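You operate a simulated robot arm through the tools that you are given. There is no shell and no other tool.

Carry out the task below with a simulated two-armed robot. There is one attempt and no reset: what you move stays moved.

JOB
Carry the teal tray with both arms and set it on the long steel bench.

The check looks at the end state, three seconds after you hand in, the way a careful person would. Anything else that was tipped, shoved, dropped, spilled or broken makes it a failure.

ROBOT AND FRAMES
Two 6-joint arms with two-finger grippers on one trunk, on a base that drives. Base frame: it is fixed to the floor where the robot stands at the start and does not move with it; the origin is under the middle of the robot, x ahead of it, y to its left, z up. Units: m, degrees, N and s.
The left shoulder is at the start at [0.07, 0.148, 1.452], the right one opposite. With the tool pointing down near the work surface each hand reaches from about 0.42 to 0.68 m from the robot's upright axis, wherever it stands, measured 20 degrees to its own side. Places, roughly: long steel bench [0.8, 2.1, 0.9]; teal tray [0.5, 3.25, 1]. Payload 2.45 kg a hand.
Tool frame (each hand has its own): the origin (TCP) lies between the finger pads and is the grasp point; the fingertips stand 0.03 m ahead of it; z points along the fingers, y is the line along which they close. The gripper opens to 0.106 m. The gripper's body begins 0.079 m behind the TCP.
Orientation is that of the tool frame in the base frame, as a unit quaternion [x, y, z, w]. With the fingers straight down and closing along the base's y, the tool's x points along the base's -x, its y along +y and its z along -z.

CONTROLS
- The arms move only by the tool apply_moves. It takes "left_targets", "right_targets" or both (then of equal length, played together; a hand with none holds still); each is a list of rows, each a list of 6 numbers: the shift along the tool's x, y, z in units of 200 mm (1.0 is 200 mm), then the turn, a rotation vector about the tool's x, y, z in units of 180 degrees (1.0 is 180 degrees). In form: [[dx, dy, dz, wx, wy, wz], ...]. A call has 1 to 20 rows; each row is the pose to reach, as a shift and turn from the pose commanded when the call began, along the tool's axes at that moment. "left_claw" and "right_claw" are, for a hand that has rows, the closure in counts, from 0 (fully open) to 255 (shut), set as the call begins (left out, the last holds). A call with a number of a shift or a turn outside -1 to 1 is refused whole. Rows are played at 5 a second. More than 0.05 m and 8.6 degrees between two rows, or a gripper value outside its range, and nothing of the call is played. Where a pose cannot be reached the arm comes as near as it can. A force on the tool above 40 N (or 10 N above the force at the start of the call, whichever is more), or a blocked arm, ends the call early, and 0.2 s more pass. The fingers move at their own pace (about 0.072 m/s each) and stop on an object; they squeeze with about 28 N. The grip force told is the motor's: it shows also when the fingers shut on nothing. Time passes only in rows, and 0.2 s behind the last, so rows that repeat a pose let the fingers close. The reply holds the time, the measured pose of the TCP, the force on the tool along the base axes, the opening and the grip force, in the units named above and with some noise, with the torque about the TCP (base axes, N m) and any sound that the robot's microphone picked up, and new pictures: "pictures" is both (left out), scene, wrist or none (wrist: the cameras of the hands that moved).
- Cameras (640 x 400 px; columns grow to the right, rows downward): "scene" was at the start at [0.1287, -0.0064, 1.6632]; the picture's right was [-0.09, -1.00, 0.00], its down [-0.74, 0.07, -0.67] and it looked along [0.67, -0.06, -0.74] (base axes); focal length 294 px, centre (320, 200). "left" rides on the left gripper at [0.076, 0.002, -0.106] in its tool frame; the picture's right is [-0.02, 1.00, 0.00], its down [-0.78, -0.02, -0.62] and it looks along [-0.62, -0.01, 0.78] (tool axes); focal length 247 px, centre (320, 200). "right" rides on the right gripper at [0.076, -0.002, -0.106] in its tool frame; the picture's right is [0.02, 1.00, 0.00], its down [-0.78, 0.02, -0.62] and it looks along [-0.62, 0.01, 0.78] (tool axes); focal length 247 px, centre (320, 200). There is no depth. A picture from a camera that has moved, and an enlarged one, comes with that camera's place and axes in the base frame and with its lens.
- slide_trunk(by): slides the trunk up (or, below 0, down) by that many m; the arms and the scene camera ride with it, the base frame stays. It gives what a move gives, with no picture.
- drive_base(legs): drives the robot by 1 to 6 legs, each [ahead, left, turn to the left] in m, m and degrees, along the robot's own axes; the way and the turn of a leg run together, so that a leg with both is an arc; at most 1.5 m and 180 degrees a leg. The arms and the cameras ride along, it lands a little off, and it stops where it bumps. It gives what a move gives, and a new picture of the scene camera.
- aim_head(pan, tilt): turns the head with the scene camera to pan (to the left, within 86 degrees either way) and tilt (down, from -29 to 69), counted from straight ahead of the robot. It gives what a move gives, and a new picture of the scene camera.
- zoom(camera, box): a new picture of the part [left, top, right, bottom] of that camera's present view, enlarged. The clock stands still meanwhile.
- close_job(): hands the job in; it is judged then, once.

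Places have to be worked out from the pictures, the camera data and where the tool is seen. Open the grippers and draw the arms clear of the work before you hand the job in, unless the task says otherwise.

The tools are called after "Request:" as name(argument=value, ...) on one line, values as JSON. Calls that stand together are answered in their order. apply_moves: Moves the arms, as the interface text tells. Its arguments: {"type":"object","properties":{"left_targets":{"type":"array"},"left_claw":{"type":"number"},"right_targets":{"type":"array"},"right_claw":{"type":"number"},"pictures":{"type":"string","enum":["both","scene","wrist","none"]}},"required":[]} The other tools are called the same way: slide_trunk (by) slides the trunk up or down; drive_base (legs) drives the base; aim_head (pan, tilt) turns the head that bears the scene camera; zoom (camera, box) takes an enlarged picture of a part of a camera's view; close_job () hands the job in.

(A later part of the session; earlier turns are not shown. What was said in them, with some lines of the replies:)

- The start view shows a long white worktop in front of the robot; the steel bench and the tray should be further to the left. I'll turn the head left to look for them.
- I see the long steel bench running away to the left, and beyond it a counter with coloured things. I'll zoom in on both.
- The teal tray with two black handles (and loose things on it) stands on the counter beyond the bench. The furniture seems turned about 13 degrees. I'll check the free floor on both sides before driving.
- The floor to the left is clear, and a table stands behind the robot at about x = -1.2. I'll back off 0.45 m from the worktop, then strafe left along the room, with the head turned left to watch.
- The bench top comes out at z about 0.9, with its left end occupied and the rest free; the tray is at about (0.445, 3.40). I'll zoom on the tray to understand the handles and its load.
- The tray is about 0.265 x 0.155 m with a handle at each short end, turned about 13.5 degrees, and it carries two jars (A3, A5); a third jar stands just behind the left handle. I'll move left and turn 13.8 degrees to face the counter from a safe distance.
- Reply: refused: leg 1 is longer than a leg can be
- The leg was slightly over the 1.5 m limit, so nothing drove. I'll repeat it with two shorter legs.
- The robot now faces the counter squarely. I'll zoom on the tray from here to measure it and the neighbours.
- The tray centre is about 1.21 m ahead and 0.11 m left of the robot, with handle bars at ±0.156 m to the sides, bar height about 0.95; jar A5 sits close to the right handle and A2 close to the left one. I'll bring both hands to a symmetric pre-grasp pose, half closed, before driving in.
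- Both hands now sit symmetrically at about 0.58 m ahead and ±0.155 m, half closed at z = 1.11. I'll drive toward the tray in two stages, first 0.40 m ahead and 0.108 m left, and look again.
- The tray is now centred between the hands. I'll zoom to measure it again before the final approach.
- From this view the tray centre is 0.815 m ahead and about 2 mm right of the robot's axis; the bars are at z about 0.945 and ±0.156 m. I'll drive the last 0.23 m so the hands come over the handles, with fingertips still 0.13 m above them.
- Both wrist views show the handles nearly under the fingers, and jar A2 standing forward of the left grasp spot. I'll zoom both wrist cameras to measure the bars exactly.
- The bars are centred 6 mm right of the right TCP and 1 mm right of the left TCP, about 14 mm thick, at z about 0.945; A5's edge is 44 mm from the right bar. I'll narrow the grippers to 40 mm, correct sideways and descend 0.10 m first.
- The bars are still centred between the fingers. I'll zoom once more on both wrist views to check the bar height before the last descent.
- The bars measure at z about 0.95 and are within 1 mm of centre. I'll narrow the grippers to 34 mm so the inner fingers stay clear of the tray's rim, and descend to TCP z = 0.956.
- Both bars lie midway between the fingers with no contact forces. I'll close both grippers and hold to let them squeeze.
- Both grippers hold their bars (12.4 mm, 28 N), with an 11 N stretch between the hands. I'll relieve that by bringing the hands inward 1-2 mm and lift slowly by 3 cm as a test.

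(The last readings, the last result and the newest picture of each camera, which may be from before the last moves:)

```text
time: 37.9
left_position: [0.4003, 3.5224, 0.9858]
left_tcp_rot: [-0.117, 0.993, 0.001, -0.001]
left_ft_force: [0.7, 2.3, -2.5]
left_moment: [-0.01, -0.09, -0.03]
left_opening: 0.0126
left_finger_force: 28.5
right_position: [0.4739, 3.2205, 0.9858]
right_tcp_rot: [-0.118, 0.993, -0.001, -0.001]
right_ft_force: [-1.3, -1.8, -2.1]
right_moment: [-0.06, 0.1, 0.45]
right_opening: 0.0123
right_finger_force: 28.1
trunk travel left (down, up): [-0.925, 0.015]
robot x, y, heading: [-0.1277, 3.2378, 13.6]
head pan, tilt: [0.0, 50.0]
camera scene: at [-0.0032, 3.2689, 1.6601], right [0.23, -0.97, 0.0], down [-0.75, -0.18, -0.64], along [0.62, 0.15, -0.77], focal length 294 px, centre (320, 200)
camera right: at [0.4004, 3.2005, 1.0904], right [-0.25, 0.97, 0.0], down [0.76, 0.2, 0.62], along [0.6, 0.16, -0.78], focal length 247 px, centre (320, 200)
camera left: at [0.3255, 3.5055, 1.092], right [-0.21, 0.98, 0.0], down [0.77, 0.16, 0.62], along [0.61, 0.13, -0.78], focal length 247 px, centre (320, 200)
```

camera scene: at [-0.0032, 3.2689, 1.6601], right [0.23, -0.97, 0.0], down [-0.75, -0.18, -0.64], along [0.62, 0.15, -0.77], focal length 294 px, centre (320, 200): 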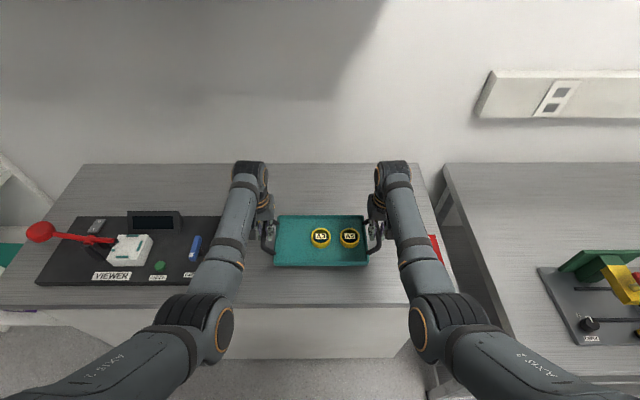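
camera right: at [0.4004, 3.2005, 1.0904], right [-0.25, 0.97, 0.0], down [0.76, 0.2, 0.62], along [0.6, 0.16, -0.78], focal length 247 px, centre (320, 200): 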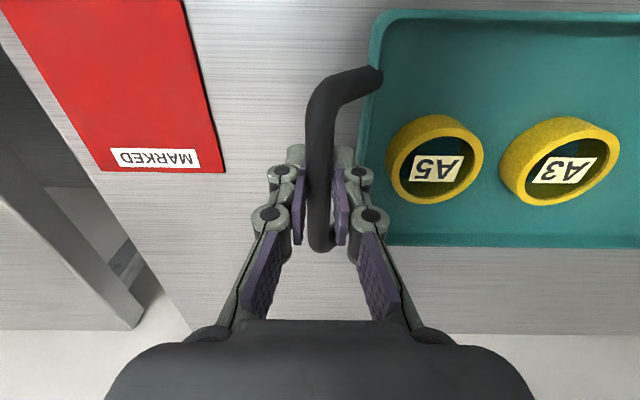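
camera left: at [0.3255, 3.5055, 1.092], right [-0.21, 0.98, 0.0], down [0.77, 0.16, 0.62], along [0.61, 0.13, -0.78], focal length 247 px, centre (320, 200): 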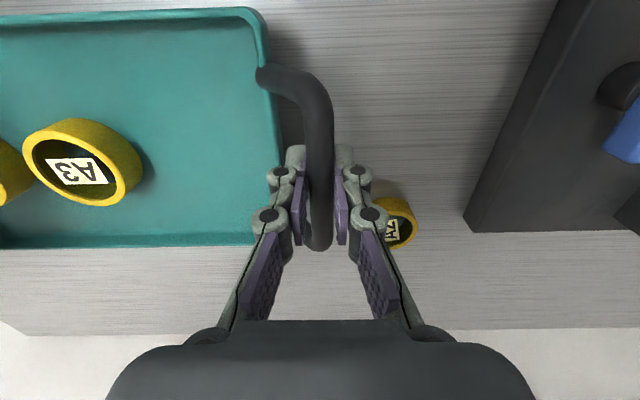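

The tray is off the counter, level, with about 2.3 N on each hand and the jars unmoved. I'll raise it a further 7 cm smoothly.

Request:
apply_moves(left_targets=[[0, 0, -0.03, 0, 0, 0], [0, 0, -0.08, 0, 0, 0], [0, 0, -0.13, 0, 0, 0], [0, 0, -0.18, 0, 0, 0], [0, 0, -0.23, 0, 0, 0], [0, 0, -0.28, 0, 0, 0], [0, 0, -0.32, 0, 0, 0], [0, 0, -0.35, 0, 0, 0], [0, 0, -0.35, 0, 0, 0]], right_targets=[[0, 0, -0.03, 0, 0, 0], [0, 0, -0.08, 0, 0, 0], [0, 0, -0.13, 0, 0, 0], [0, 0, -0.18, 0, 0, 0], [0, 0, -0.23, 0, 0, 0], [0, 0, -0.28, 0, 0, 0], [0, 0, -0.32, 0, 0, 0], [0, 0, -0.35, 0, 0, 0], [0, 0, -0.35, 0, 0, 0]])

```text
time: 39.9
left_position: [0.4003, 3.5231, 1.0568]
left_tcp_rot: [-0.118, 0.993, 0.0, 0.0]
left_ft_force: [-2.6, 14.2, -3.4]
left_moment: [0.06, -0.01, -0.05]
left_opening: 0.0121
left_finger_force: 28.2
right_position: [0.4723, 3.2205, 1.0556]
right_tcp_rot: [-0.117, 0.993, -0.001, 0.0]
right_ft_force: [2.4, -13.5, -3.1]
right_moment: [-0.09, 0.01, 0.39]
right_opening: 0.0123
right_finger_force: 27.6
trunk travel left (down, up): [-0.925, 0.015]
robot x, y, heading: [-0.1287, 3.2385, 13.6]
head pan, tilt: [0.0, 50.0]
camera scene: at [-0.0032, 3.2689, 1.6601], right [0.23, -0.97, 0.0], down [-0.75, -0.18, -0.64], along [0.62, 0.15, -0.77], focal length 294 px, centre (320, 200)
camera right: at [0.4001, 3.2008, 1.1605], right [-0.25, 0.97, 0.0], down [0.76, 0.2, 0.62], along [0.6, 0.16, -0.78], focal length 247 px, centre (320, 200)
camera left: at [0.3257, 3.5058, 1.1619], right [-0.21, 0.98, 0.0], down [0.77, 0.16, 0.62], along [0.61, 0.13, -0.78], focal length 247 px, centre (320, 200)
```

scene: 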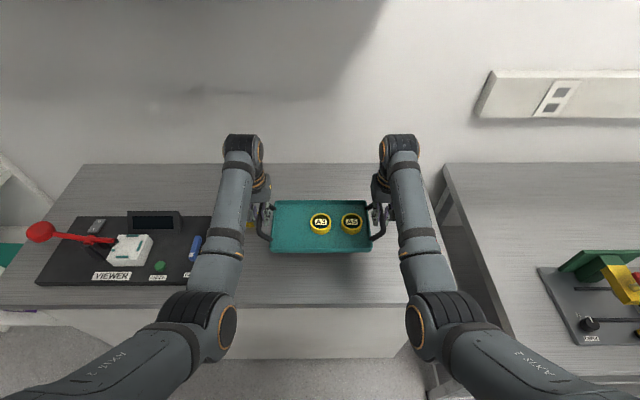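
right: 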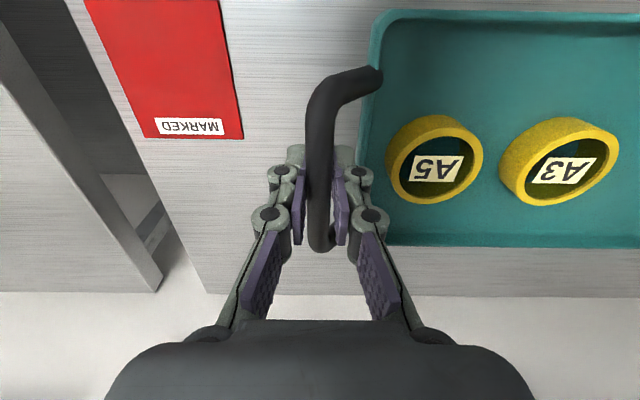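
left: 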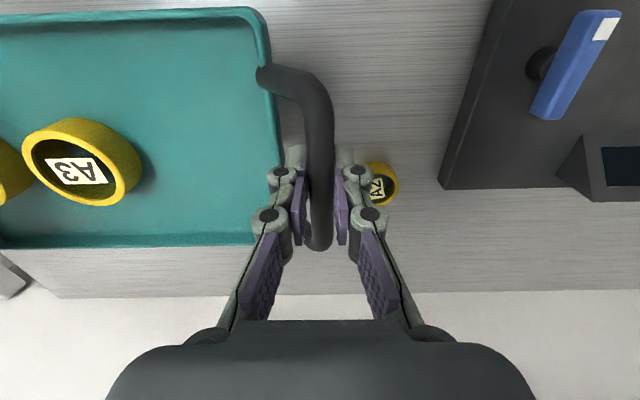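

The tray hangs level at about 1.0 m, but the hands now squeeze toward each other by 14 N. I'll ease them apart by about 1.3 mm each before driving.

Request:
apply_moves(left_targets=[[0, 0.003, 0, 0, 0, 0], [0, 0.006, 0, 0, 0, 0], [0, 0.006, 0, 0, 0, 0]], right_targets=[[0, -0.003, 0, 0, 0, 0], [0, -0.006, 0, 0, 0, 0], [0, -0.006, 0, 0, 0, 0]], pictures="none")

```text
time: 40.7
left_position: [0.4002, 3.5207, 1.0554]
left_tcp_rot: [-0.117, 0.993, 0.0, -0.001]
left_ft_force: [0.4, 5.3, -2.1]
left_moment: [0.0, 0.04, -0.03]
left_opening: 0.0122
left_finger_force: 27.7
right_position: [0.4732, 3.2198, 1.0547]
right_tcp_rot: [-0.118, 0.993, 0.0, -0.001]
right_ft_force: [-0.1, -5.4, -3.2]
right_moment: [-0.02, 0.03, 0.39]
right_opening: 0.0125
right_finger_force: 28.0
trunk travel left (down, up): [-0.925, 0.015]
robot x, y, heading: [-0.1283, 3.2408, 13.4]
head pan, tilt: [0.0, 50.0]
```

The internal force is down to 5 N. I'll back away from the counter, 0.3 m first, and check that the load stays put.

Request:
drive_base(legs=[[-0.3, 0, 0]])

```text
time: 42.7
left_position: [0.1095, 3.4538, 1.0545]
left_tcp_rot: [-0.118, 0.993, -0.001, -0.002]
left_ft_force: [4.2, -9.7, -1.7]
left_moment: [-0.09, 0.03, 0.0]
left_opening: 0.0121
left_finger_force: 28.0
right_position: [0.1827, 3.1512, 1.0539]
right_tcp_rot: [-0.119, 0.993, 0.001, -0.002]
right_ft_force: [-3.8, 10.1, -4.0]
right_moment: [0.04, 0.04, 0.4]
right_opening: 0.0125
right_finger_force: 28.3
trunk travel left (down, up): [-0.925, 0.015]
robot x, y, heading: [-0.4229, 3.1689, 13.7]
head pan, tilt: [0.0, 50.0]
camera scene: at [-0.2923, 3.1995, 1.6598], right [0.23, -0.97, 0.0], down [-0.75, -0.18, -0.64], along [0.62, 0.15, -0.77], focal length 294 px, centre (320, 200)
```

scene: 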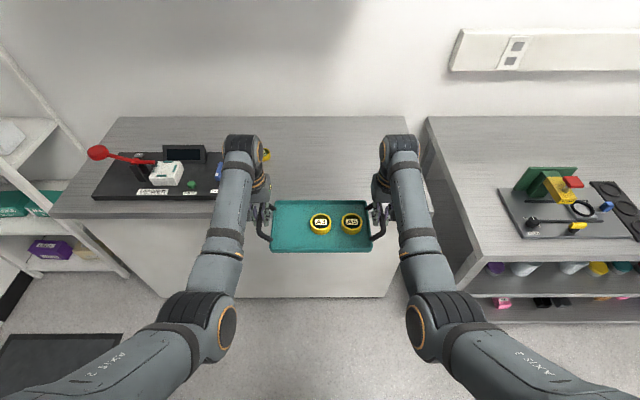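

The load is steady and the tray level. I'll back off another 0.27 m so the tray passes in front of the bench, then strafe right 1.55 m in two legs toward the free middle-right part of the bench.

Request:
drive_base(legs=[[-0.27, 0, 0], [0, -0.5, 0]])

```text
time: 47.2
left_position: [-0.0385, 2.9089, 1.0557]
left_tcp_rot: [-0.119, 0.993, 0.0, 0.0]
left_ft_force: [1.0, -1.9, -2.3]
left_moment: [-0.01, 0.03, -0.02]
left_opening: 0.0121
left_finger_force: 28.3
right_position: [0.0348, 2.6077, 1.0554]
right_tcp_rot: [-0.119, 0.993, -0.001, -0.001]
right_ft_force: [-2.2, 1.3, -2.2]
right_moment: [-0.03, -0.01, 0.38]
right_opening: 0.0123
right_finger_force: 27.6
trunk travel left (down, up): [-0.925, 0.015]
robot x, y, heading: [-0.5677, 2.6212, 13.5]
head pan, tilt: [0.0, 50.0]
camera scene: at [-0.442, 2.6555, 1.6601], right [0.24, -0.97, 0.0], down [-0.74, -0.18, -0.64], along [0.62, 0.15, -0.77], focal length 294 px, centre (320, 200)
```

scene: 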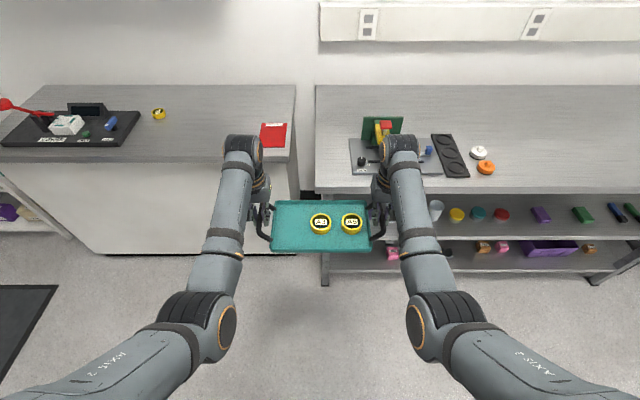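

The tray with A3 and A5 is steady in front of the bench's left end; the counter behind with A2 and the red card is undisturbed. I'll strafe right another 1.05 m.

Request:
drive_base(legs=[[0, -1.05, 0]])

```text
time: 52.6
left_position: [0.2078, 1.8949, 1.0548]
left_tcp_rot: [-0.119, 0.993, 0.0, 0.0]
left_ft_force: [0.8, 0.4, -2.1]
left_moment: [0.02, 0.0, -0.06]
left_opening: 0.0122
left_finger_force: 28.1
right_position: [0.2827, 1.5937, 1.056]
right_tcp_rot: [-0.122, 0.993, 0.002, -0.001]
right_ft_force: [-0.7, 0.1, -3.1]
right_moment: [-0.03, 0.02, 0.39]
right_opening: 0.0123
right_finger_force: 28.1
trunk travel left (down, up): [-0.925, 0.015]
robot x, y, heading: [-0.3192, 1.6041, 13.8]
head pan, tilt: [0.0, 50.0]
camera scene: at [-0.1939, 1.6397, 1.6601], right [0.24, -0.97, 0.0], down [-0.74, -0.18, -0.64], along [0.62, 0.15, -0.77], focal length 294 px, centre (320, 200)
```

scene: 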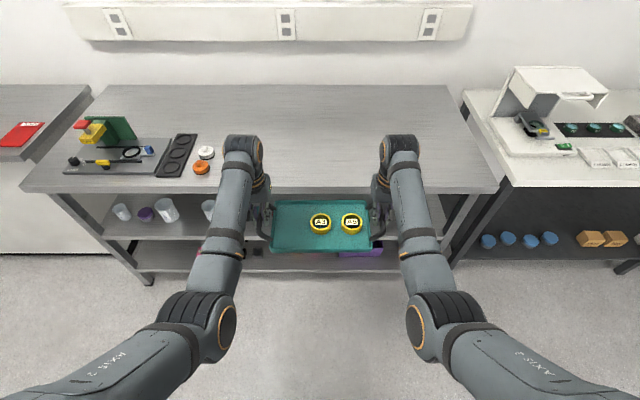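

The bench area straight ahead is empty; its front edge is about 0.81 m ahead of the robot's axis and the tray bottom is at z about 1.0. I'll drive 0.41 m ahead to bring the tray 0.18 m inside the edge.

Request:
drive_base(legs=[[0.3, 0, 0], [0.11, 0, 0]])

```text
time: 55.4
left_position: [0.6009, 1.9929, 1.0571]
left_tcp_rot: [-0.121, 0.993, 0.0, 0.001]
left_ft_force: [0.5, -0.3, -2.1]
left_moment: [-0.01, 0.0, -0.03]
left_opening: 0.0124
left_finger_force: 28.6
right_position: [0.6768, 1.6903, 1.0575]
right_tcp_rot: [-0.122, 0.993, 0.001, 0.001]
right_ft_force: [-1.0, -0.7, -2.7]
right_moment: [0.01, 0.01, 0.39]
right_opening: 0.0128
right_finger_force: 28.0
trunk travel left (down, up): [-0.925, 0.015]
robot x, y, heading: [0.0789, 1.7059, 14.1]
head pan, tilt: [0.0, 50.0]
camera scene: at [0.1983, 1.7359, 1.6605], right [0.24, -0.97, 0.0], down [-0.74, -0.18, -0.64], along [0.62, 0.16, -0.77], focal length 294 px, centre (320, 200)
```

scene: 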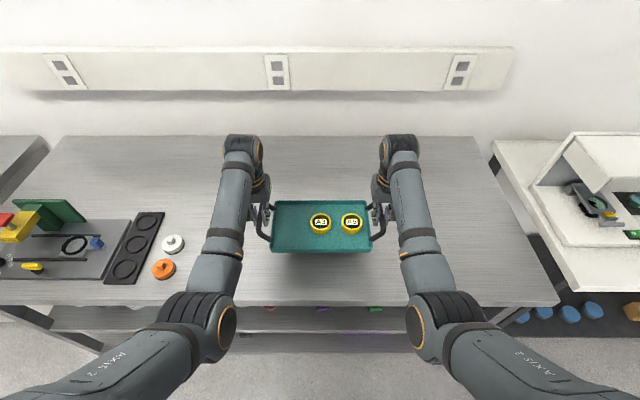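

The tray hovers over the empty bench, about 0.17 m inside the front edge, forces calm. I'll lower it 7 cm smoothly, then finish in small steps while watching the force.

Request:
apply_moves(left_targets=[[0, 0, 0.03, 0, 0, 0], [0, 0, 0.08, 0, 0, 0], [0, 0, 0.13, 0, 0, 0], [0, 0, 0.18, 0, 0, 0], [0, 0, 0.23, 0, 0, 0], [0, 0, 0.28, 0, 0, 0], [0, 0, 0.32, 0, 0, 0], [0, 0, 0.35, 0, 0, 0], [0, 0, 0.35, 0, 0, 0]], right_targets=[[0, 0, 0.03, 0, 0, 0], [0, 0, 0.08, 0, 0, 0], [0, 0, 0.13, 0, 0, 0], [0, 0, 0.18, 0, 0, 0], [0, 0, 0.23, 0, 0, 0], [0, 0, 0.28, 0, 0, 0], [0, 0, 0.32, 0, 0, 0], [0, 0, 0.35, 0, 0, 0], [0, 0, 0.35, 0, 0, 0]])

```text
time: 57.4
left_position: [0.6026, 1.9939, 0.9848]
left_tcp_rot: [-0.12, 0.993, 0.0, -0.001]
left_ft_force: [2.4, -0.2, -2.7]
left_moment: [0.04, -0.11, -0.05]
left_opening: 0.0128
left_finger_force: 28.3
right_position: [0.6791, 1.6917, 0.9848]
right_tcp_rot: [-0.123, 0.992, 0.001, -0.001]
right_ft_force: [-1.3, 1.0, -3.7]
right_moment: [-0.02, 0.17, 0.39]
right_opening: 0.0123
right_finger_force: 28.6
trunk travel left (down, up): [-0.925, 0.015]
robot x, y, heading: [0.0797, 1.7047, 13.8]
head pan, tilt: [0.0, 50.0]
camera scene: at [0.2024, 1.7369, 1.6601], right [0.24, -0.97, 0.0], down [-0.74, -0.18, -0.64], along [0.62, 0.15, -0.77], focal length 294 px, centre (320, 200)
camera right: at [0.6062, 1.6715, 1.0902], right [-0.26, 0.96, 0.0], down [0.76, 0.2, 0.62], along [0.6, 0.16, -0.78], focal length 247 px, centre (320, 200)
camera left: at [0.5284, 1.9768, 1.0912], right [-0.22, 0.98, 0.0], down [0.77, 0.17, 0.62], along [0.61, 0.14, -0.78], focal length 247 px, centre (320, 200)
```

scene: 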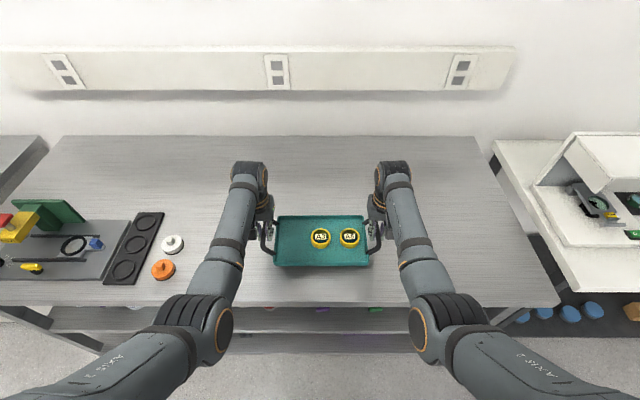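
right: 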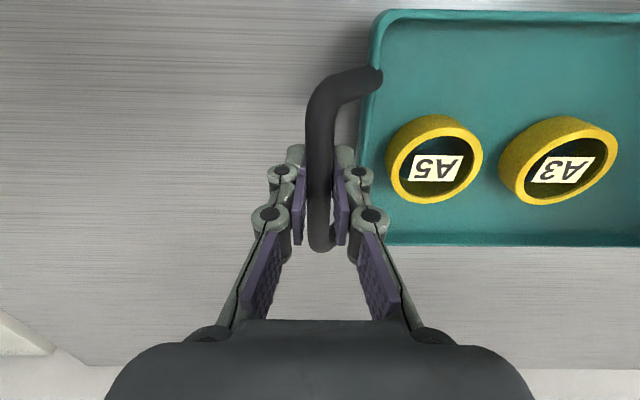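
left: 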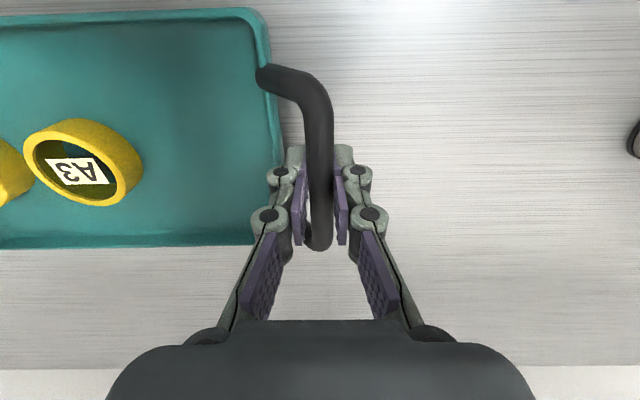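

At TCP z = 0.985 the tray is still hanging (about -3 N each hand). I'll lower 2 cm more in 5 mm steps.

Request:
apply_moves(left_targets=[[0, 0, 0.025, 0, 0, 0], [0, 0, 0.05, 0, 0, 0], [0, 0, 0.075, 0, 0, 0], [0, 0, 0.1, 0, 0, 0], [0, 0, 0.1, 0, 0, 0]], right_targets=[[0, 0, 0.025, 0, 0, 0], [0, 0, 0.05, 0, 0, 0], [0, 0, 0.075, 0, 0, 0], [0, 0, 0.1, 0, 0, 0], [0, 0, 0.1, 0, 0, 0]], pictures="scene")

```text
time: 58.6
left_position: [0.6037, 1.9929, 0.9659]
left_tcp_rot: [-0.121, 0.993, 0.0, -0.001]
left_ft_force: [3.3, 0.0, -2.5]
left_moment: [0.0, -0.06, 0.01]
left_opening: 0.0121
left_finger_force: 28.3
right_position: [0.6791, 1.6915, 0.965]
right_tcp_rot: [-0.122, 0.993, 0.001, -0.002]
right_ft_force: [-2.0, 1.2, -3.1]
right_moment: [0.03, 0.06, 0.39]
right_opening: 0.0126
right_finger_force: 28.2
trunk travel left (down, up): [-0.925, 0.015]
robot x, y, heading: [0.078, 1.7033, 13.8]
head pan, tilt: [0.0, 50.0]
camera scene: at [0.2021, 1.7369, 1.6601], right [0.24, -0.97, 0.0], down [-0.74, -0.18, -0.64], along [0.62, 0.15, -0.77], focal length 294 px, centre (320, 200)
```

scene: 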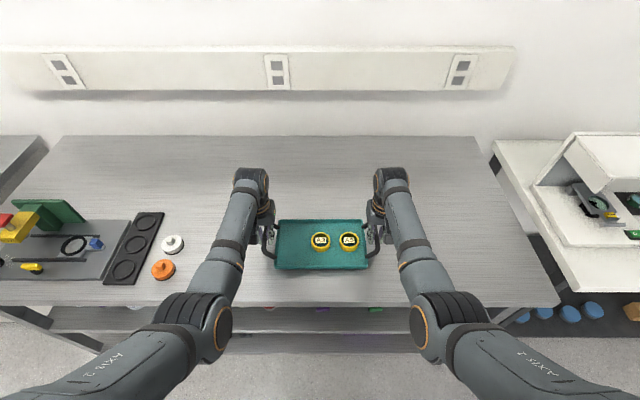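

Still hanging at z = 0.965 with no contact. I'll lower 8 mm more in 2 mm steps.

Request:
apply_moves(left_targets=[[0, 0, 0.01, 0, 0, 0], [0, 0, 0.02, 0, 0, 0], [0, 0, 0.03, 0, 0, 0], [0, 0, 0.04, 0, 0, 0], [0, 0, 0.04, 0, 0, 0]], right_targets=[[0, 0, 0.01, 0, 0, 0], [0, 0, 0.02, 0, 0, 0], [0, 0, 0.03, 0, 0, 0], [0, 0, 0.04, 0, 0, 0], [0, 0, 0.04, 0, 0, 0]], pictures="none")

Request:
zoom(camera="scene", box=[230, 190, 410, 302])

```text
time: 59.8
left_position: [0.6025, 1.9931, 0.9573]
left_tcp_rot: [-0.121, 0.993, 0.0, -0.002]
left_ft_force: [1.7, 1.0, -2.2]
left_moment: [0.02, 0.02, -0.02]
left_opening: 0.0122
left_finger_force: 28.1
right_position: [0.6791, 1.6915, 0.956]
right_tcp_rot: [-0.122, 0.993, 0.001, 0.0]
right_ft_force: [-1.3, -1.6, -2.8]
right_moment: [0.02, 0.01, 0.43]
right_opening: 0.0123
right_finger_force: 28.4
trunk travel left (down, up): [-0.925, 0.015]
robot x, y, heading: [0.0759, 1.7053, 13.9]
head pan, tilt: [0.0, 50.0]
```

```text
3.56 times, centred on (320, 246) of scene
camera zoom: at [0.2021, 1.7369, 1.6601], right [0.24, -0.97, 0.0], down [-0.74, -0.18, -0.64], along [0.62, 0.15, -0.77], focal length 1047 px, centre (320, 36)
```

zoom: 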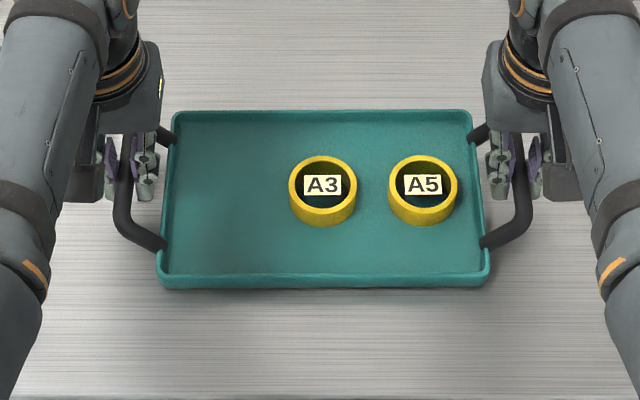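

Still about -2.5 N each, so not yet in contact; a shadow gap remains under the tray's front. I'll continue down by 6 mm in small steps.

Request:
apply_moves(left_targets=[[0, 0, 0.01, 0, 0, 0], [0, 0, 0.02, 0, 0, 0], [0, 0, 0.03, 0, 0, 0], [0, 0, 0.03, 0, 0, 0]], right_targets=[[0, 0, 0.01, 0, 0, 0], [0, 0, 0.02, 0, 0, 0], [0, 0, 0.03, 0, 0, 0], [0, 0, 0.03, 0, 0, 0]], pictures="none")

```text
time: 60.8
left_position: [0.6019, 1.9939, 0.9549]
left_tcp_rot: [-0.121, 0.993, 0.001, 0.004]
left_ft_force: [6.8, 3.6, 18.3]
left_moment: [-0.11, 0.44, -0.04]
left_opening: 0.0123
left_finger_force: 28.1
right_position: [0.6799, 1.6927, 0.9554]
right_tcp_rot: [-0.122, 0.993, 0.001, 0.003]
right_ft_force: [7.5, -0.6, 18.4]
right_moment: [-0.02, 0.14, 0.42]
right_opening: 0.0127
right_finger_force: 28.1
trunk travel left (down, up): [-0.925, 0.015]
robot x, y, heading: [0.0741, 1.7069, 13.9]
head pan, tilt: [0.0, 50.0]
```

Contact: about +18 N on each hand at z = 0.955, so the tray rests on the bench. I'll ease the command up about 4 mm to take the pressure off before releasing.

Request:
apply_moves(left_targets=[[0, 0, -0.01, 0, 0, 0], [0, 0, -0.019, 0, 0, 0], [0, 0, -0.019, 0, 0, 0]], right_targets=[[0, 0, -0.01, 0, 0, 0], [0, 0, -0.019, 0, 0, 0], [0, 0, -0.019, 0, 0, 0]])

Request:
zoom(camera="scene", box=[230, 190, 410, 302])

```text
time: 61.6
left_position: [0.6008, 1.9928, 0.955]
left_tcp_rot: [-0.121, 0.993, 0.0, -0.001]
left_ft_force: [2.2, 4.0, 3.0]
left_moment: [0.22, -0.73, 0.0]
left_opening: 0.0122
left_finger_force: 27.9
right_position: [0.678, 1.6914, 0.9543]
right_tcp_rot: [-0.122, 0.993, 0.0, -0.001]
right_ft_force: [0.4, -2.9, 7.3]
right_moment: [0.14, -0.48, 0.41]
right_opening: 0.0125
right_finger_force: 28.0
trunk travel left (down, up): [-0.925, 0.015]
robot x, y, heading: [0.0752, 1.7017, 13.8]
head pan, tilt: [0.0, 50.0]
camera scene: at [0.1997, 1.7364, 1.6601], right [0.24, -0.97, 0.0], down [-0.74, -0.18, -0.64], along [0.62, 0.15, -0.77], focal length 294 px, centre (320, 200)
camera right: at [0.6039, 1.6712, 1.0605], right [-0.26, 0.96, 0.0], down [0.76, 0.21, 0.62], along [0.6, 0.16, -0.78], focal length 247 px, centre (320, 200)
camera left: at [0.5263, 1.9763, 1.0617], right [-0.22, 0.98, 0.0], down [0.77, 0.17, 0.62], along [0.61, 0.14, -0.78], focal length 247 px, centre (320, 200)
```

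scene: 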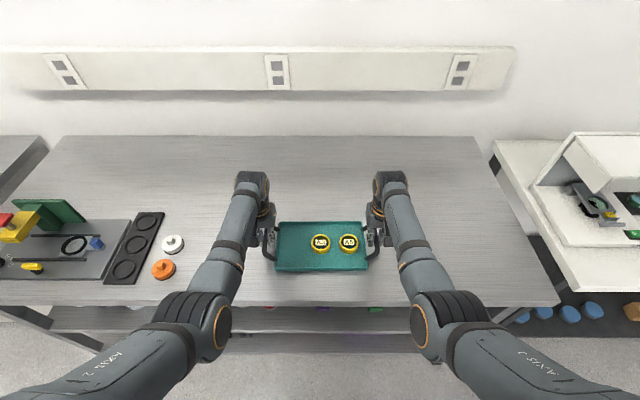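
right: 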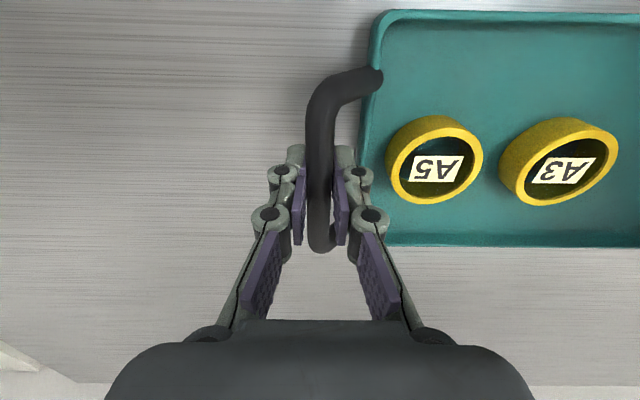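
left: 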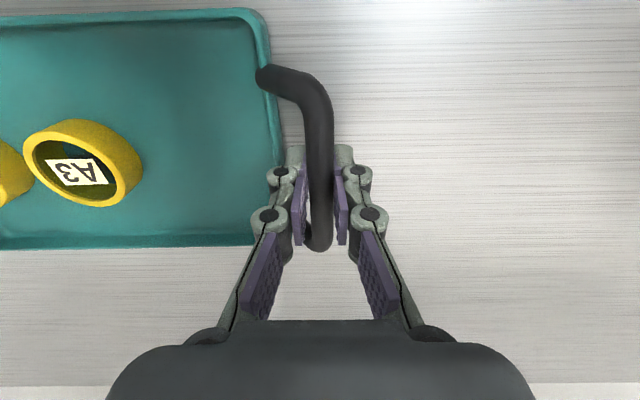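

```text
3.56 times, centred on (320, 246) of scene
camera zoom: at [0.1997, 1.7364, 1.6601], right [0.24, -0.97, 0.0], down [-0.74, -0.18, -0.64], along [0.62, 0.15, -0.77], focal length 1047 px, centre (320, 36)
```

zoom: 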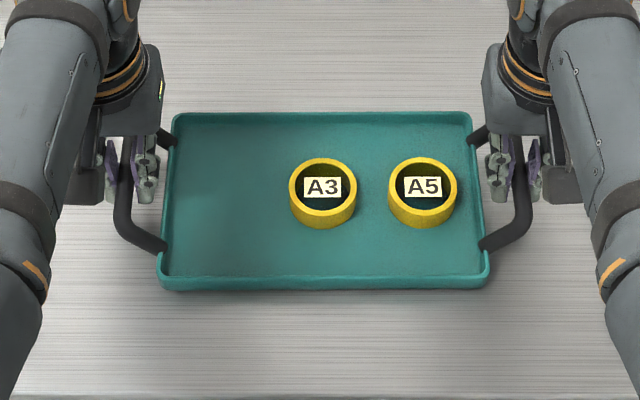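

The tray rests on the bench with light load (3-7 N). I'll open both grippers part-way (34 mm) so the fingers clear the bars without reaching the rim or jar A5.

Request:
apply_moves(left_targets=[[0, 0, 0, 0, 0, 0], [0, 0, 0, 0, 0, 0], [0, 0, 0, 0, 0, 0], [0, 0, 0, 0, 0, 0]], right_targets=[[0, 0, 0, 0, 0, 0], [0, 0, 0, 0, 0, 0], [0, 0, 0, 0, 0, 0], [0, 0, 0, 0, 0, 0]], left_claw=173, right_claw=173)

```text
time: 62.6
left_position: [0.6023, 1.9932, 0.9555]
left_tcp_rot: [-0.121, 0.993, -0.001, -0.001]
left_ft_force: [-0.5, -0.6, 0.1]
left_moment: [0.0, 0.02, 0.01]
left_opening: 0.0345
left_finger_force: 0.0
right_position: [0.6783, 1.692, 0.956]
right_tcp_rot: [-0.122, 0.992, 0.001, -0.001]
right_ft_force: [-1.1, -0.2, 0.2]
right_moment: [-0.03, -0.01, -0.01]
right_opening: 0.0343
right_finger_force: 0.1
trunk travel left (down, up): [-0.925, 0.015]
robot x, y, heading: [0.0737, 1.7055, 13.8]
head pan, tilt: [0.0, 50.0]
camera scene: at [0.2013, 1.7367, 1.6602], right [0.24, -0.97, 0.0], down [-0.74, -0.18, -0.64], along [0.62, 0.15, -0.77], focal length 294 px, centre (320, 200)
camera right: at [0.6054, 1.6715, 1.0606], right [-0.26, 0.96, 0.0], down [0.76, 0.2, 0.62], along [0.6, 0.16, -0.78], focal length 247 px, centre (320, 200)
camera left: at [0.5279, 1.9765, 1.062], right [-0.22, 0.98, 0.0], down [0.76, 0.17, 0.62], along [0.61, 0.14, -0.78], focal length 247 px, centre (320, 200)
```

scene: 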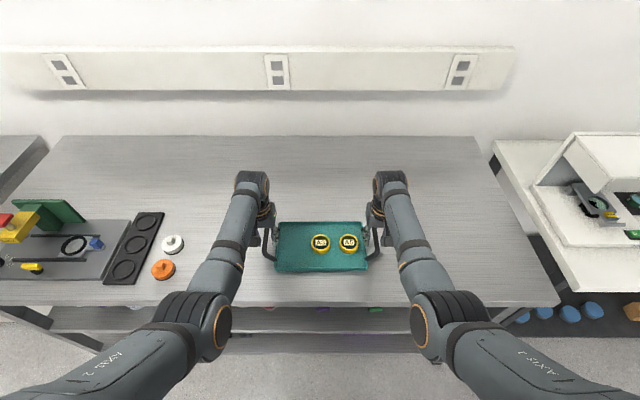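
right: 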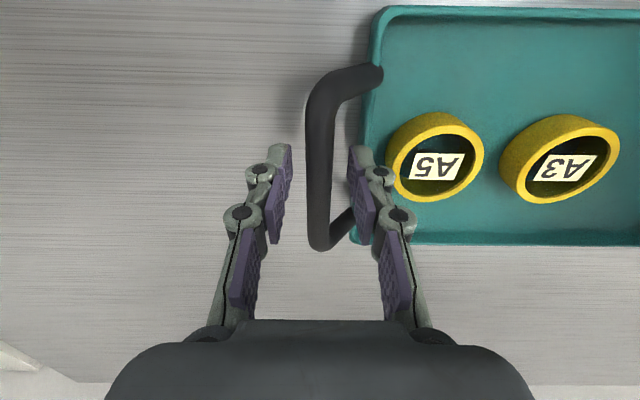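
left: 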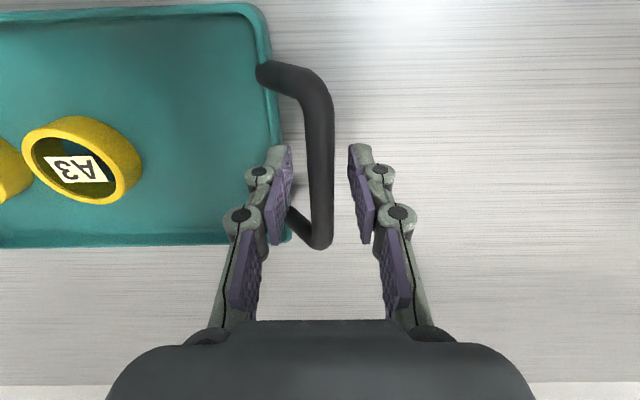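

Both hands are free of the bars (forces about zero) and the tray rests flat with its jars in place. I'll raise both hands straight up 0.15 m.

Request:
apply_moves(left_targets=[[0, 0, -0.05, 0, 0, 0], [0, 0, -0.125, 0, 0, 0], [0, 0, -0.25, 0, 0, 0], [0, 0, -0.375, 0, 0, 0], [0, 0, -0.5, 0, 0, 0], [0, 0, -0.625, 0, 0, 0], [0, 0, -0.75, 0, 0, 0], [0, 0, -0.75, 0, 0, 0]], right_targets=[[0, 0, -0.05, 0, 0, 0], [0, 0, -0.125, 0, 0, 0], [0, 0, -0.25, 0, 0, 0], [0, 0, -0.375, 0, 0, 0], [0, 0, -0.5, 0, 0, 0], [0, 0, -0.625, 0, 0, 0], [0, 0, -0.75, 0, 0, 0], [0, 0, -0.75, 0, 0, 0]])

```text
time: 64.4
left_position: [0.6023, 1.9925, 1.1071]
left_tcp_rot: [-0.121, 0.993, 0.0, 0.0]
left_ft_force: [0.4, 0.3, 0.6]
left_moment: [-0.04, 0.01, 0.0]
left_opening: 0.0341
left_finger_force: 0.0
right_position: [0.679, 1.6921, 1.1051]
right_tcp_rot: [-0.122, 0.992, 0.001, 0.0]
right_ft_force: [-0.6, -0.5, 0.3]
right_moment: [-0.02, 0.01, 0.0]
right_opening: 0.0343
right_finger_force: 0.0
trunk travel left (down, up): [-0.925, 0.015]
robot x, y, heading: [0.0791, 1.7079, 14.0]
head pan, tilt: [0.0, 50.0]
camera scene: at [0.2013, 1.7367, 1.6602], right [0.24, -0.97, 0.0], down [-0.74, -0.18, -0.64], along [0.62, 0.15, -0.77], focal length 294 px, centre (320, 200)
camera right: at [0.6059, 1.6709, 1.2104], right [-0.26, 0.96, 0.0], down [0.76, 0.2, 0.62], along [0.6, 0.16, -0.78], focal length 247 px, centre (320, 200)
camera left: at [0.5283, 1.9766, 1.2131], right [-0.22, 0.98, 0.0], down [0.76, 0.17, 0.62], along [0.61, 0.14, -0.78], focal length 247 px, centre (320, 200)
```

scene: 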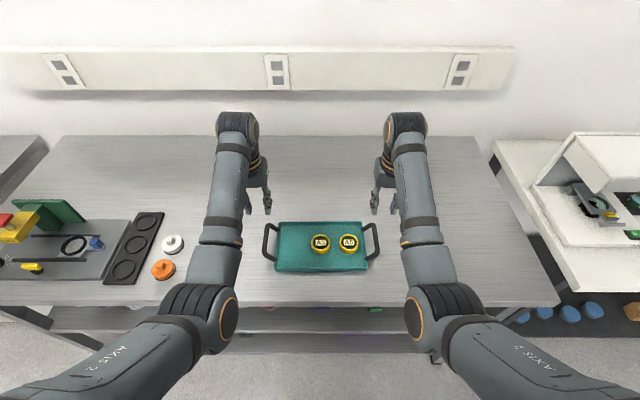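
right: 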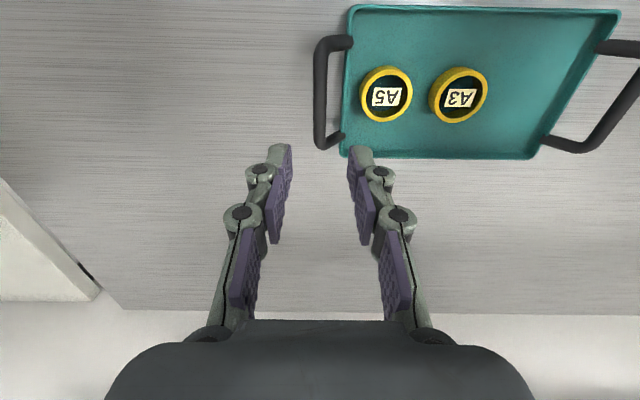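
left: 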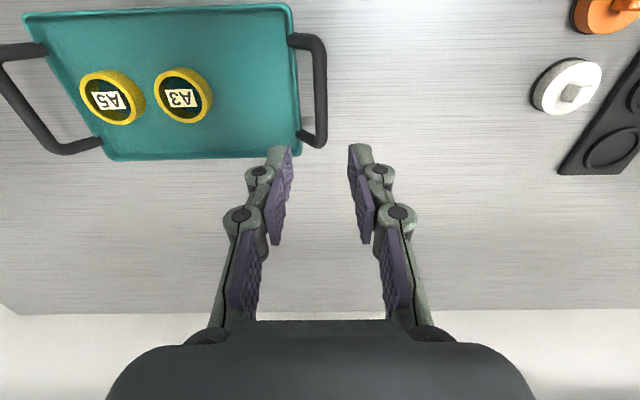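

The tray stands on the bench with both jars upright; the hands are above it and clear. I'll drive back 0.45 m and open the grippers fully, then inspect the result.

Request:
drive_base(legs=[[-0.45, 0, 0]])

Request:
apply_moves(left_targets=[[0, 0, 0, 0, 0, 0], [0, 0, 0, 0, 0, 0], [0, 0, 0, 0, 0, 0], [0, 0, 0, 0, 0, 0]], right_targets=[[0, 0, 0, 0, 0, 0], [0, 0, 0, 0, 0, 0], [0, 0, 0, 0, 0, 0], [0, 0, 0, 0, 0, 0]], left_claw=0, right_claw=0, pictures="scene")

Request:
aim_head(pan=0, tilt=35)

```text
time: 67.1
left_position: [0.1656, 1.8865, 1.1061]
left_tcp_rot: [-0.122, 0.992, -0.001, -0.001]
left_ft_force: [-0.4, -0.9, -0.1]
left_moment: [-0.01, 0.01, -0.05]
left_opening: 0.0342
left_finger_force: 0.1
right_position: [0.2421, 1.5836, 1.1039]
right_tcp_rot: [-0.124, 0.992, 0.0, -0.001]
right_ft_force: [0.5, 0.8, -0.1]
right_moment: [-0.02, 0.02, 0.0]
right_opening: 0.0342
right_finger_force: 0.0
trunk travel left (down, up): [-0.925, 0.015]
robot x, y, heading: [-0.3592, 1.5944, 14.3]
head pan, tilt: [0.0, 50.0]
camera scene: at [-0.2348, 1.6281, 1.66], right [0.25, -0.97, 0.0], down [-0.74, -0.19, -0.64], along [0.62, 0.16, -0.77], focal length 294 px, centre (320, 200)
```

scene: 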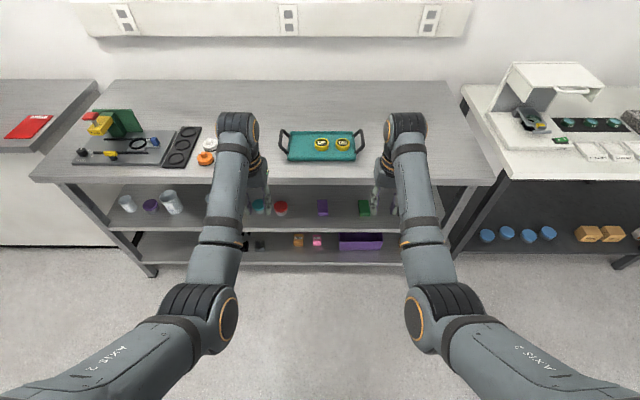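

```text
time: 68.1
left_position: [0.1632, 1.8863, 1.1067]
left_tcp_rot: [-0.122, 0.992, 0.0, 0.0]
left_ft_force: [0.3, 0.3, 0.0]
left_moment: [-0.02, 0.02, -0.01]
left_opening: 0.1061
left_finger_force: 0.0
right_position: [0.2405, 1.5842, 1.1049]
right_tcp_rot: [-0.124, 0.992, 0.0, 0.0]
right_ft_force: [0.6, -0.9, 0.0]
right_moment: [-0.03, -0.01, -0.01]
right_opening: 0.106
right_finger_force: 0.1
trunk travel left (down, up): [-0.925, 0.015]
robot x, y, heading: [-0.3609, 1.5969, 14.3]
head pan, tilt: [0.0, 50.0]
camera scene: at [-0.2371, 1.6275, 1.6602], right [0.25, -0.97, 0.0], down [-0.74, -0.19, -0.64], along [0.62, 0.16, -0.77], focal length 294 px, centre (320, 200)
```

scene: 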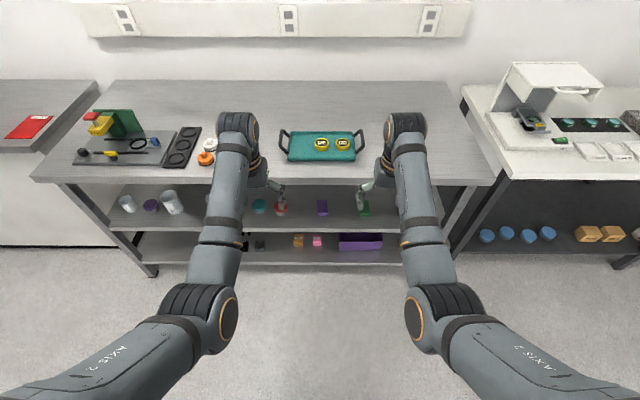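

```text
time: 68.9
left_position: [0.1632, 1.8853, 1.1068]
left_tcp_rot: [-0.122, 0.992, -0.001, 0.0]
left_ft_force: [0.4, 0.2, -0.3]
left_moment: [0.01, -0.02, -0.03]
left_opening: 0.1057
left_finger_force: 0.1
right_position: [0.2401, 1.584, 1.104]
right_tcp_rot: [-0.124, 0.992, 0.001, -0.001]
right_ft_force: [-0.6, 0.2, 0.2]
right_moment: [0.0, -0.04, -0.03]
right_opening: 0.1063
right_finger_force: 0.0
trunk travel left (down, up): [-0.925, 0.015]
robot x, y, heading: [-0.3578, 1.5968, 14.2]
head pan, tilt: [0.0, 35.0]
camera scene: at [-0.226, 1.6303, 1.6819], right [0.25, -0.97, 0.0], down [-0.56, -0.14, -0.82], along [0.79, 0.2, -0.57], focal length 294 px, centre (320, 200)
```

scene: 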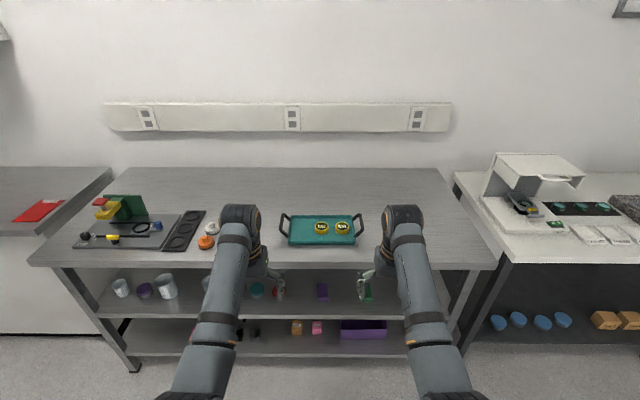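

The tray appears to stand on the bench with the hands fully clear and open. I'll zoom on it and look over at the counter to be sure nothing else was disturbed.

Request:
zoom(camera="scene", box=[240, 190, 400, 290])

Request:
aim_head(pan=45, tilt=30)

Request:
zoom(camera="scene", box=[60, 120, 340, 295])

```text
4.00 times, centred on (320, 240) of scene
camera zoom: at [-0.226, 1.6303, 1.6819], right [0.25, -0.97, 0.0], down [-0.56, -0.14, -0.82], along [0.79, 0.2, -0.57], focal length 1178 px, centre (320, 40)
```

zoom: 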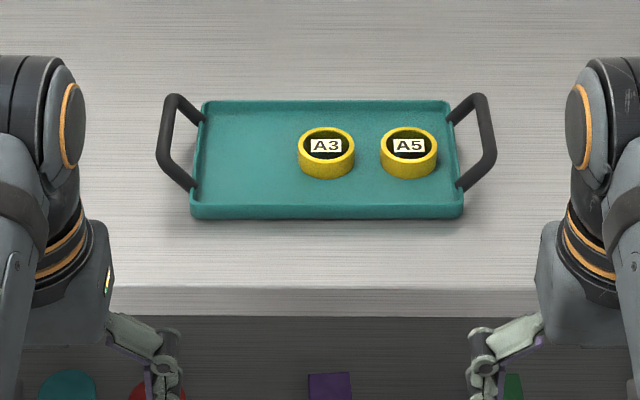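

```text
time: 70.0
left_position: [0.1644, 1.886, 1.1064]
left_tcp_rot: [-0.123, 0.992, 0.0, 0.0]
left_ft_force: [0.5, 0.2, 0.6]
left_moment: [-0.02, 0.0, -0.02]
left_opening: 0.1061
left_finger_force: 0.0
right_position: [0.2404, 1.5833, 1.1056]
right_tcp_rot: [-0.123, 0.992, 0.001, 0.0]
right_ft_force: [0.5, 0.7, 0.1]
right_moment: [0.01, 0.02, -0.02]
right_opening: 0.1061
right_finger_force: 0.0
trunk travel left (down, up): [-0.925, 0.015]
robot x, y, heading: [-0.3581, 1.599, 14.4]
head pan, tilt: [45.0, 30.0]
camera scene: at [-0.2652, 1.6862, 1.6897], right [0.86, -0.51, 0.0], down [-0.26, -0.43, -0.87], along [0.44, 0.74, -0.5], focal length 294 px, centre (320, 200)
```

scene: 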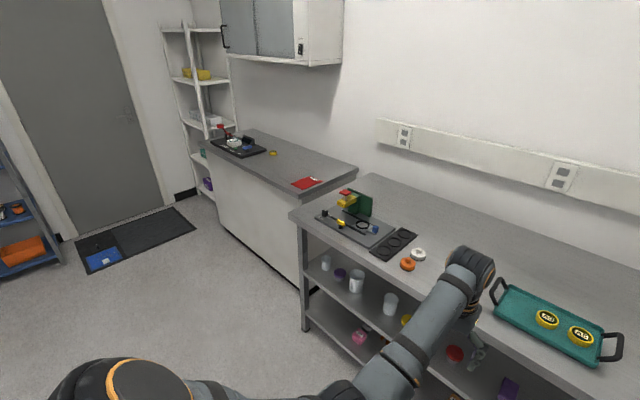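

```text
2.29 times, centred on (200, 208) of scene
camera zoom: at [-0.2652, 1.6862, 1.6897], right [0.86, -0.51, 0.0], down [-0.26, -0.43, -0.87], along [0.44, 0.74, -0.5], focal length 673 px, centre (594, 183)
```

zoom: 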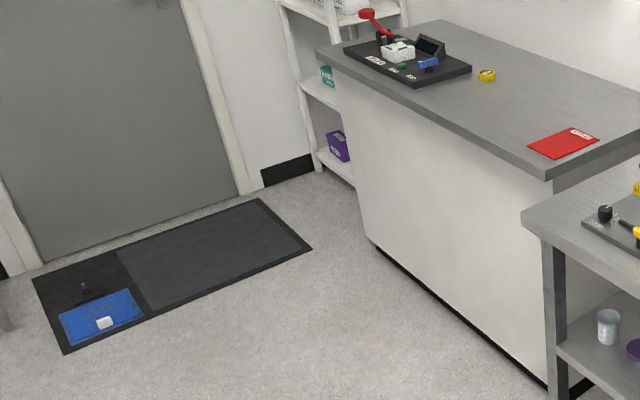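

The tray rests flat on the long steel bench with A3 and A5 upright in it. On the counter A2, the red card and the viewer are undisturbed, and the open grippers are well clear. I'll hand in the job.

Request:
close_job()

```text
The job is handed in.
```

The teal tray is on the long steel bench, carried by both arms using its two handles. It sits in the clear part of the bench, well inside the front edge.

- **Load:** Jars A3 and A5 were on the tray when I picked it up. They are still on it, upright and unmoved.
- **Surroundings:** In the last pictures, jar A2, the red card and the instrument on the counter looked undisturbed. So did the items at the left end of the bench.
- **Robot:** Both grippers are open, and the robot has backed about 0.45 m away from where it set the tray down.

I have handed the job in; the result of the check has not come back.
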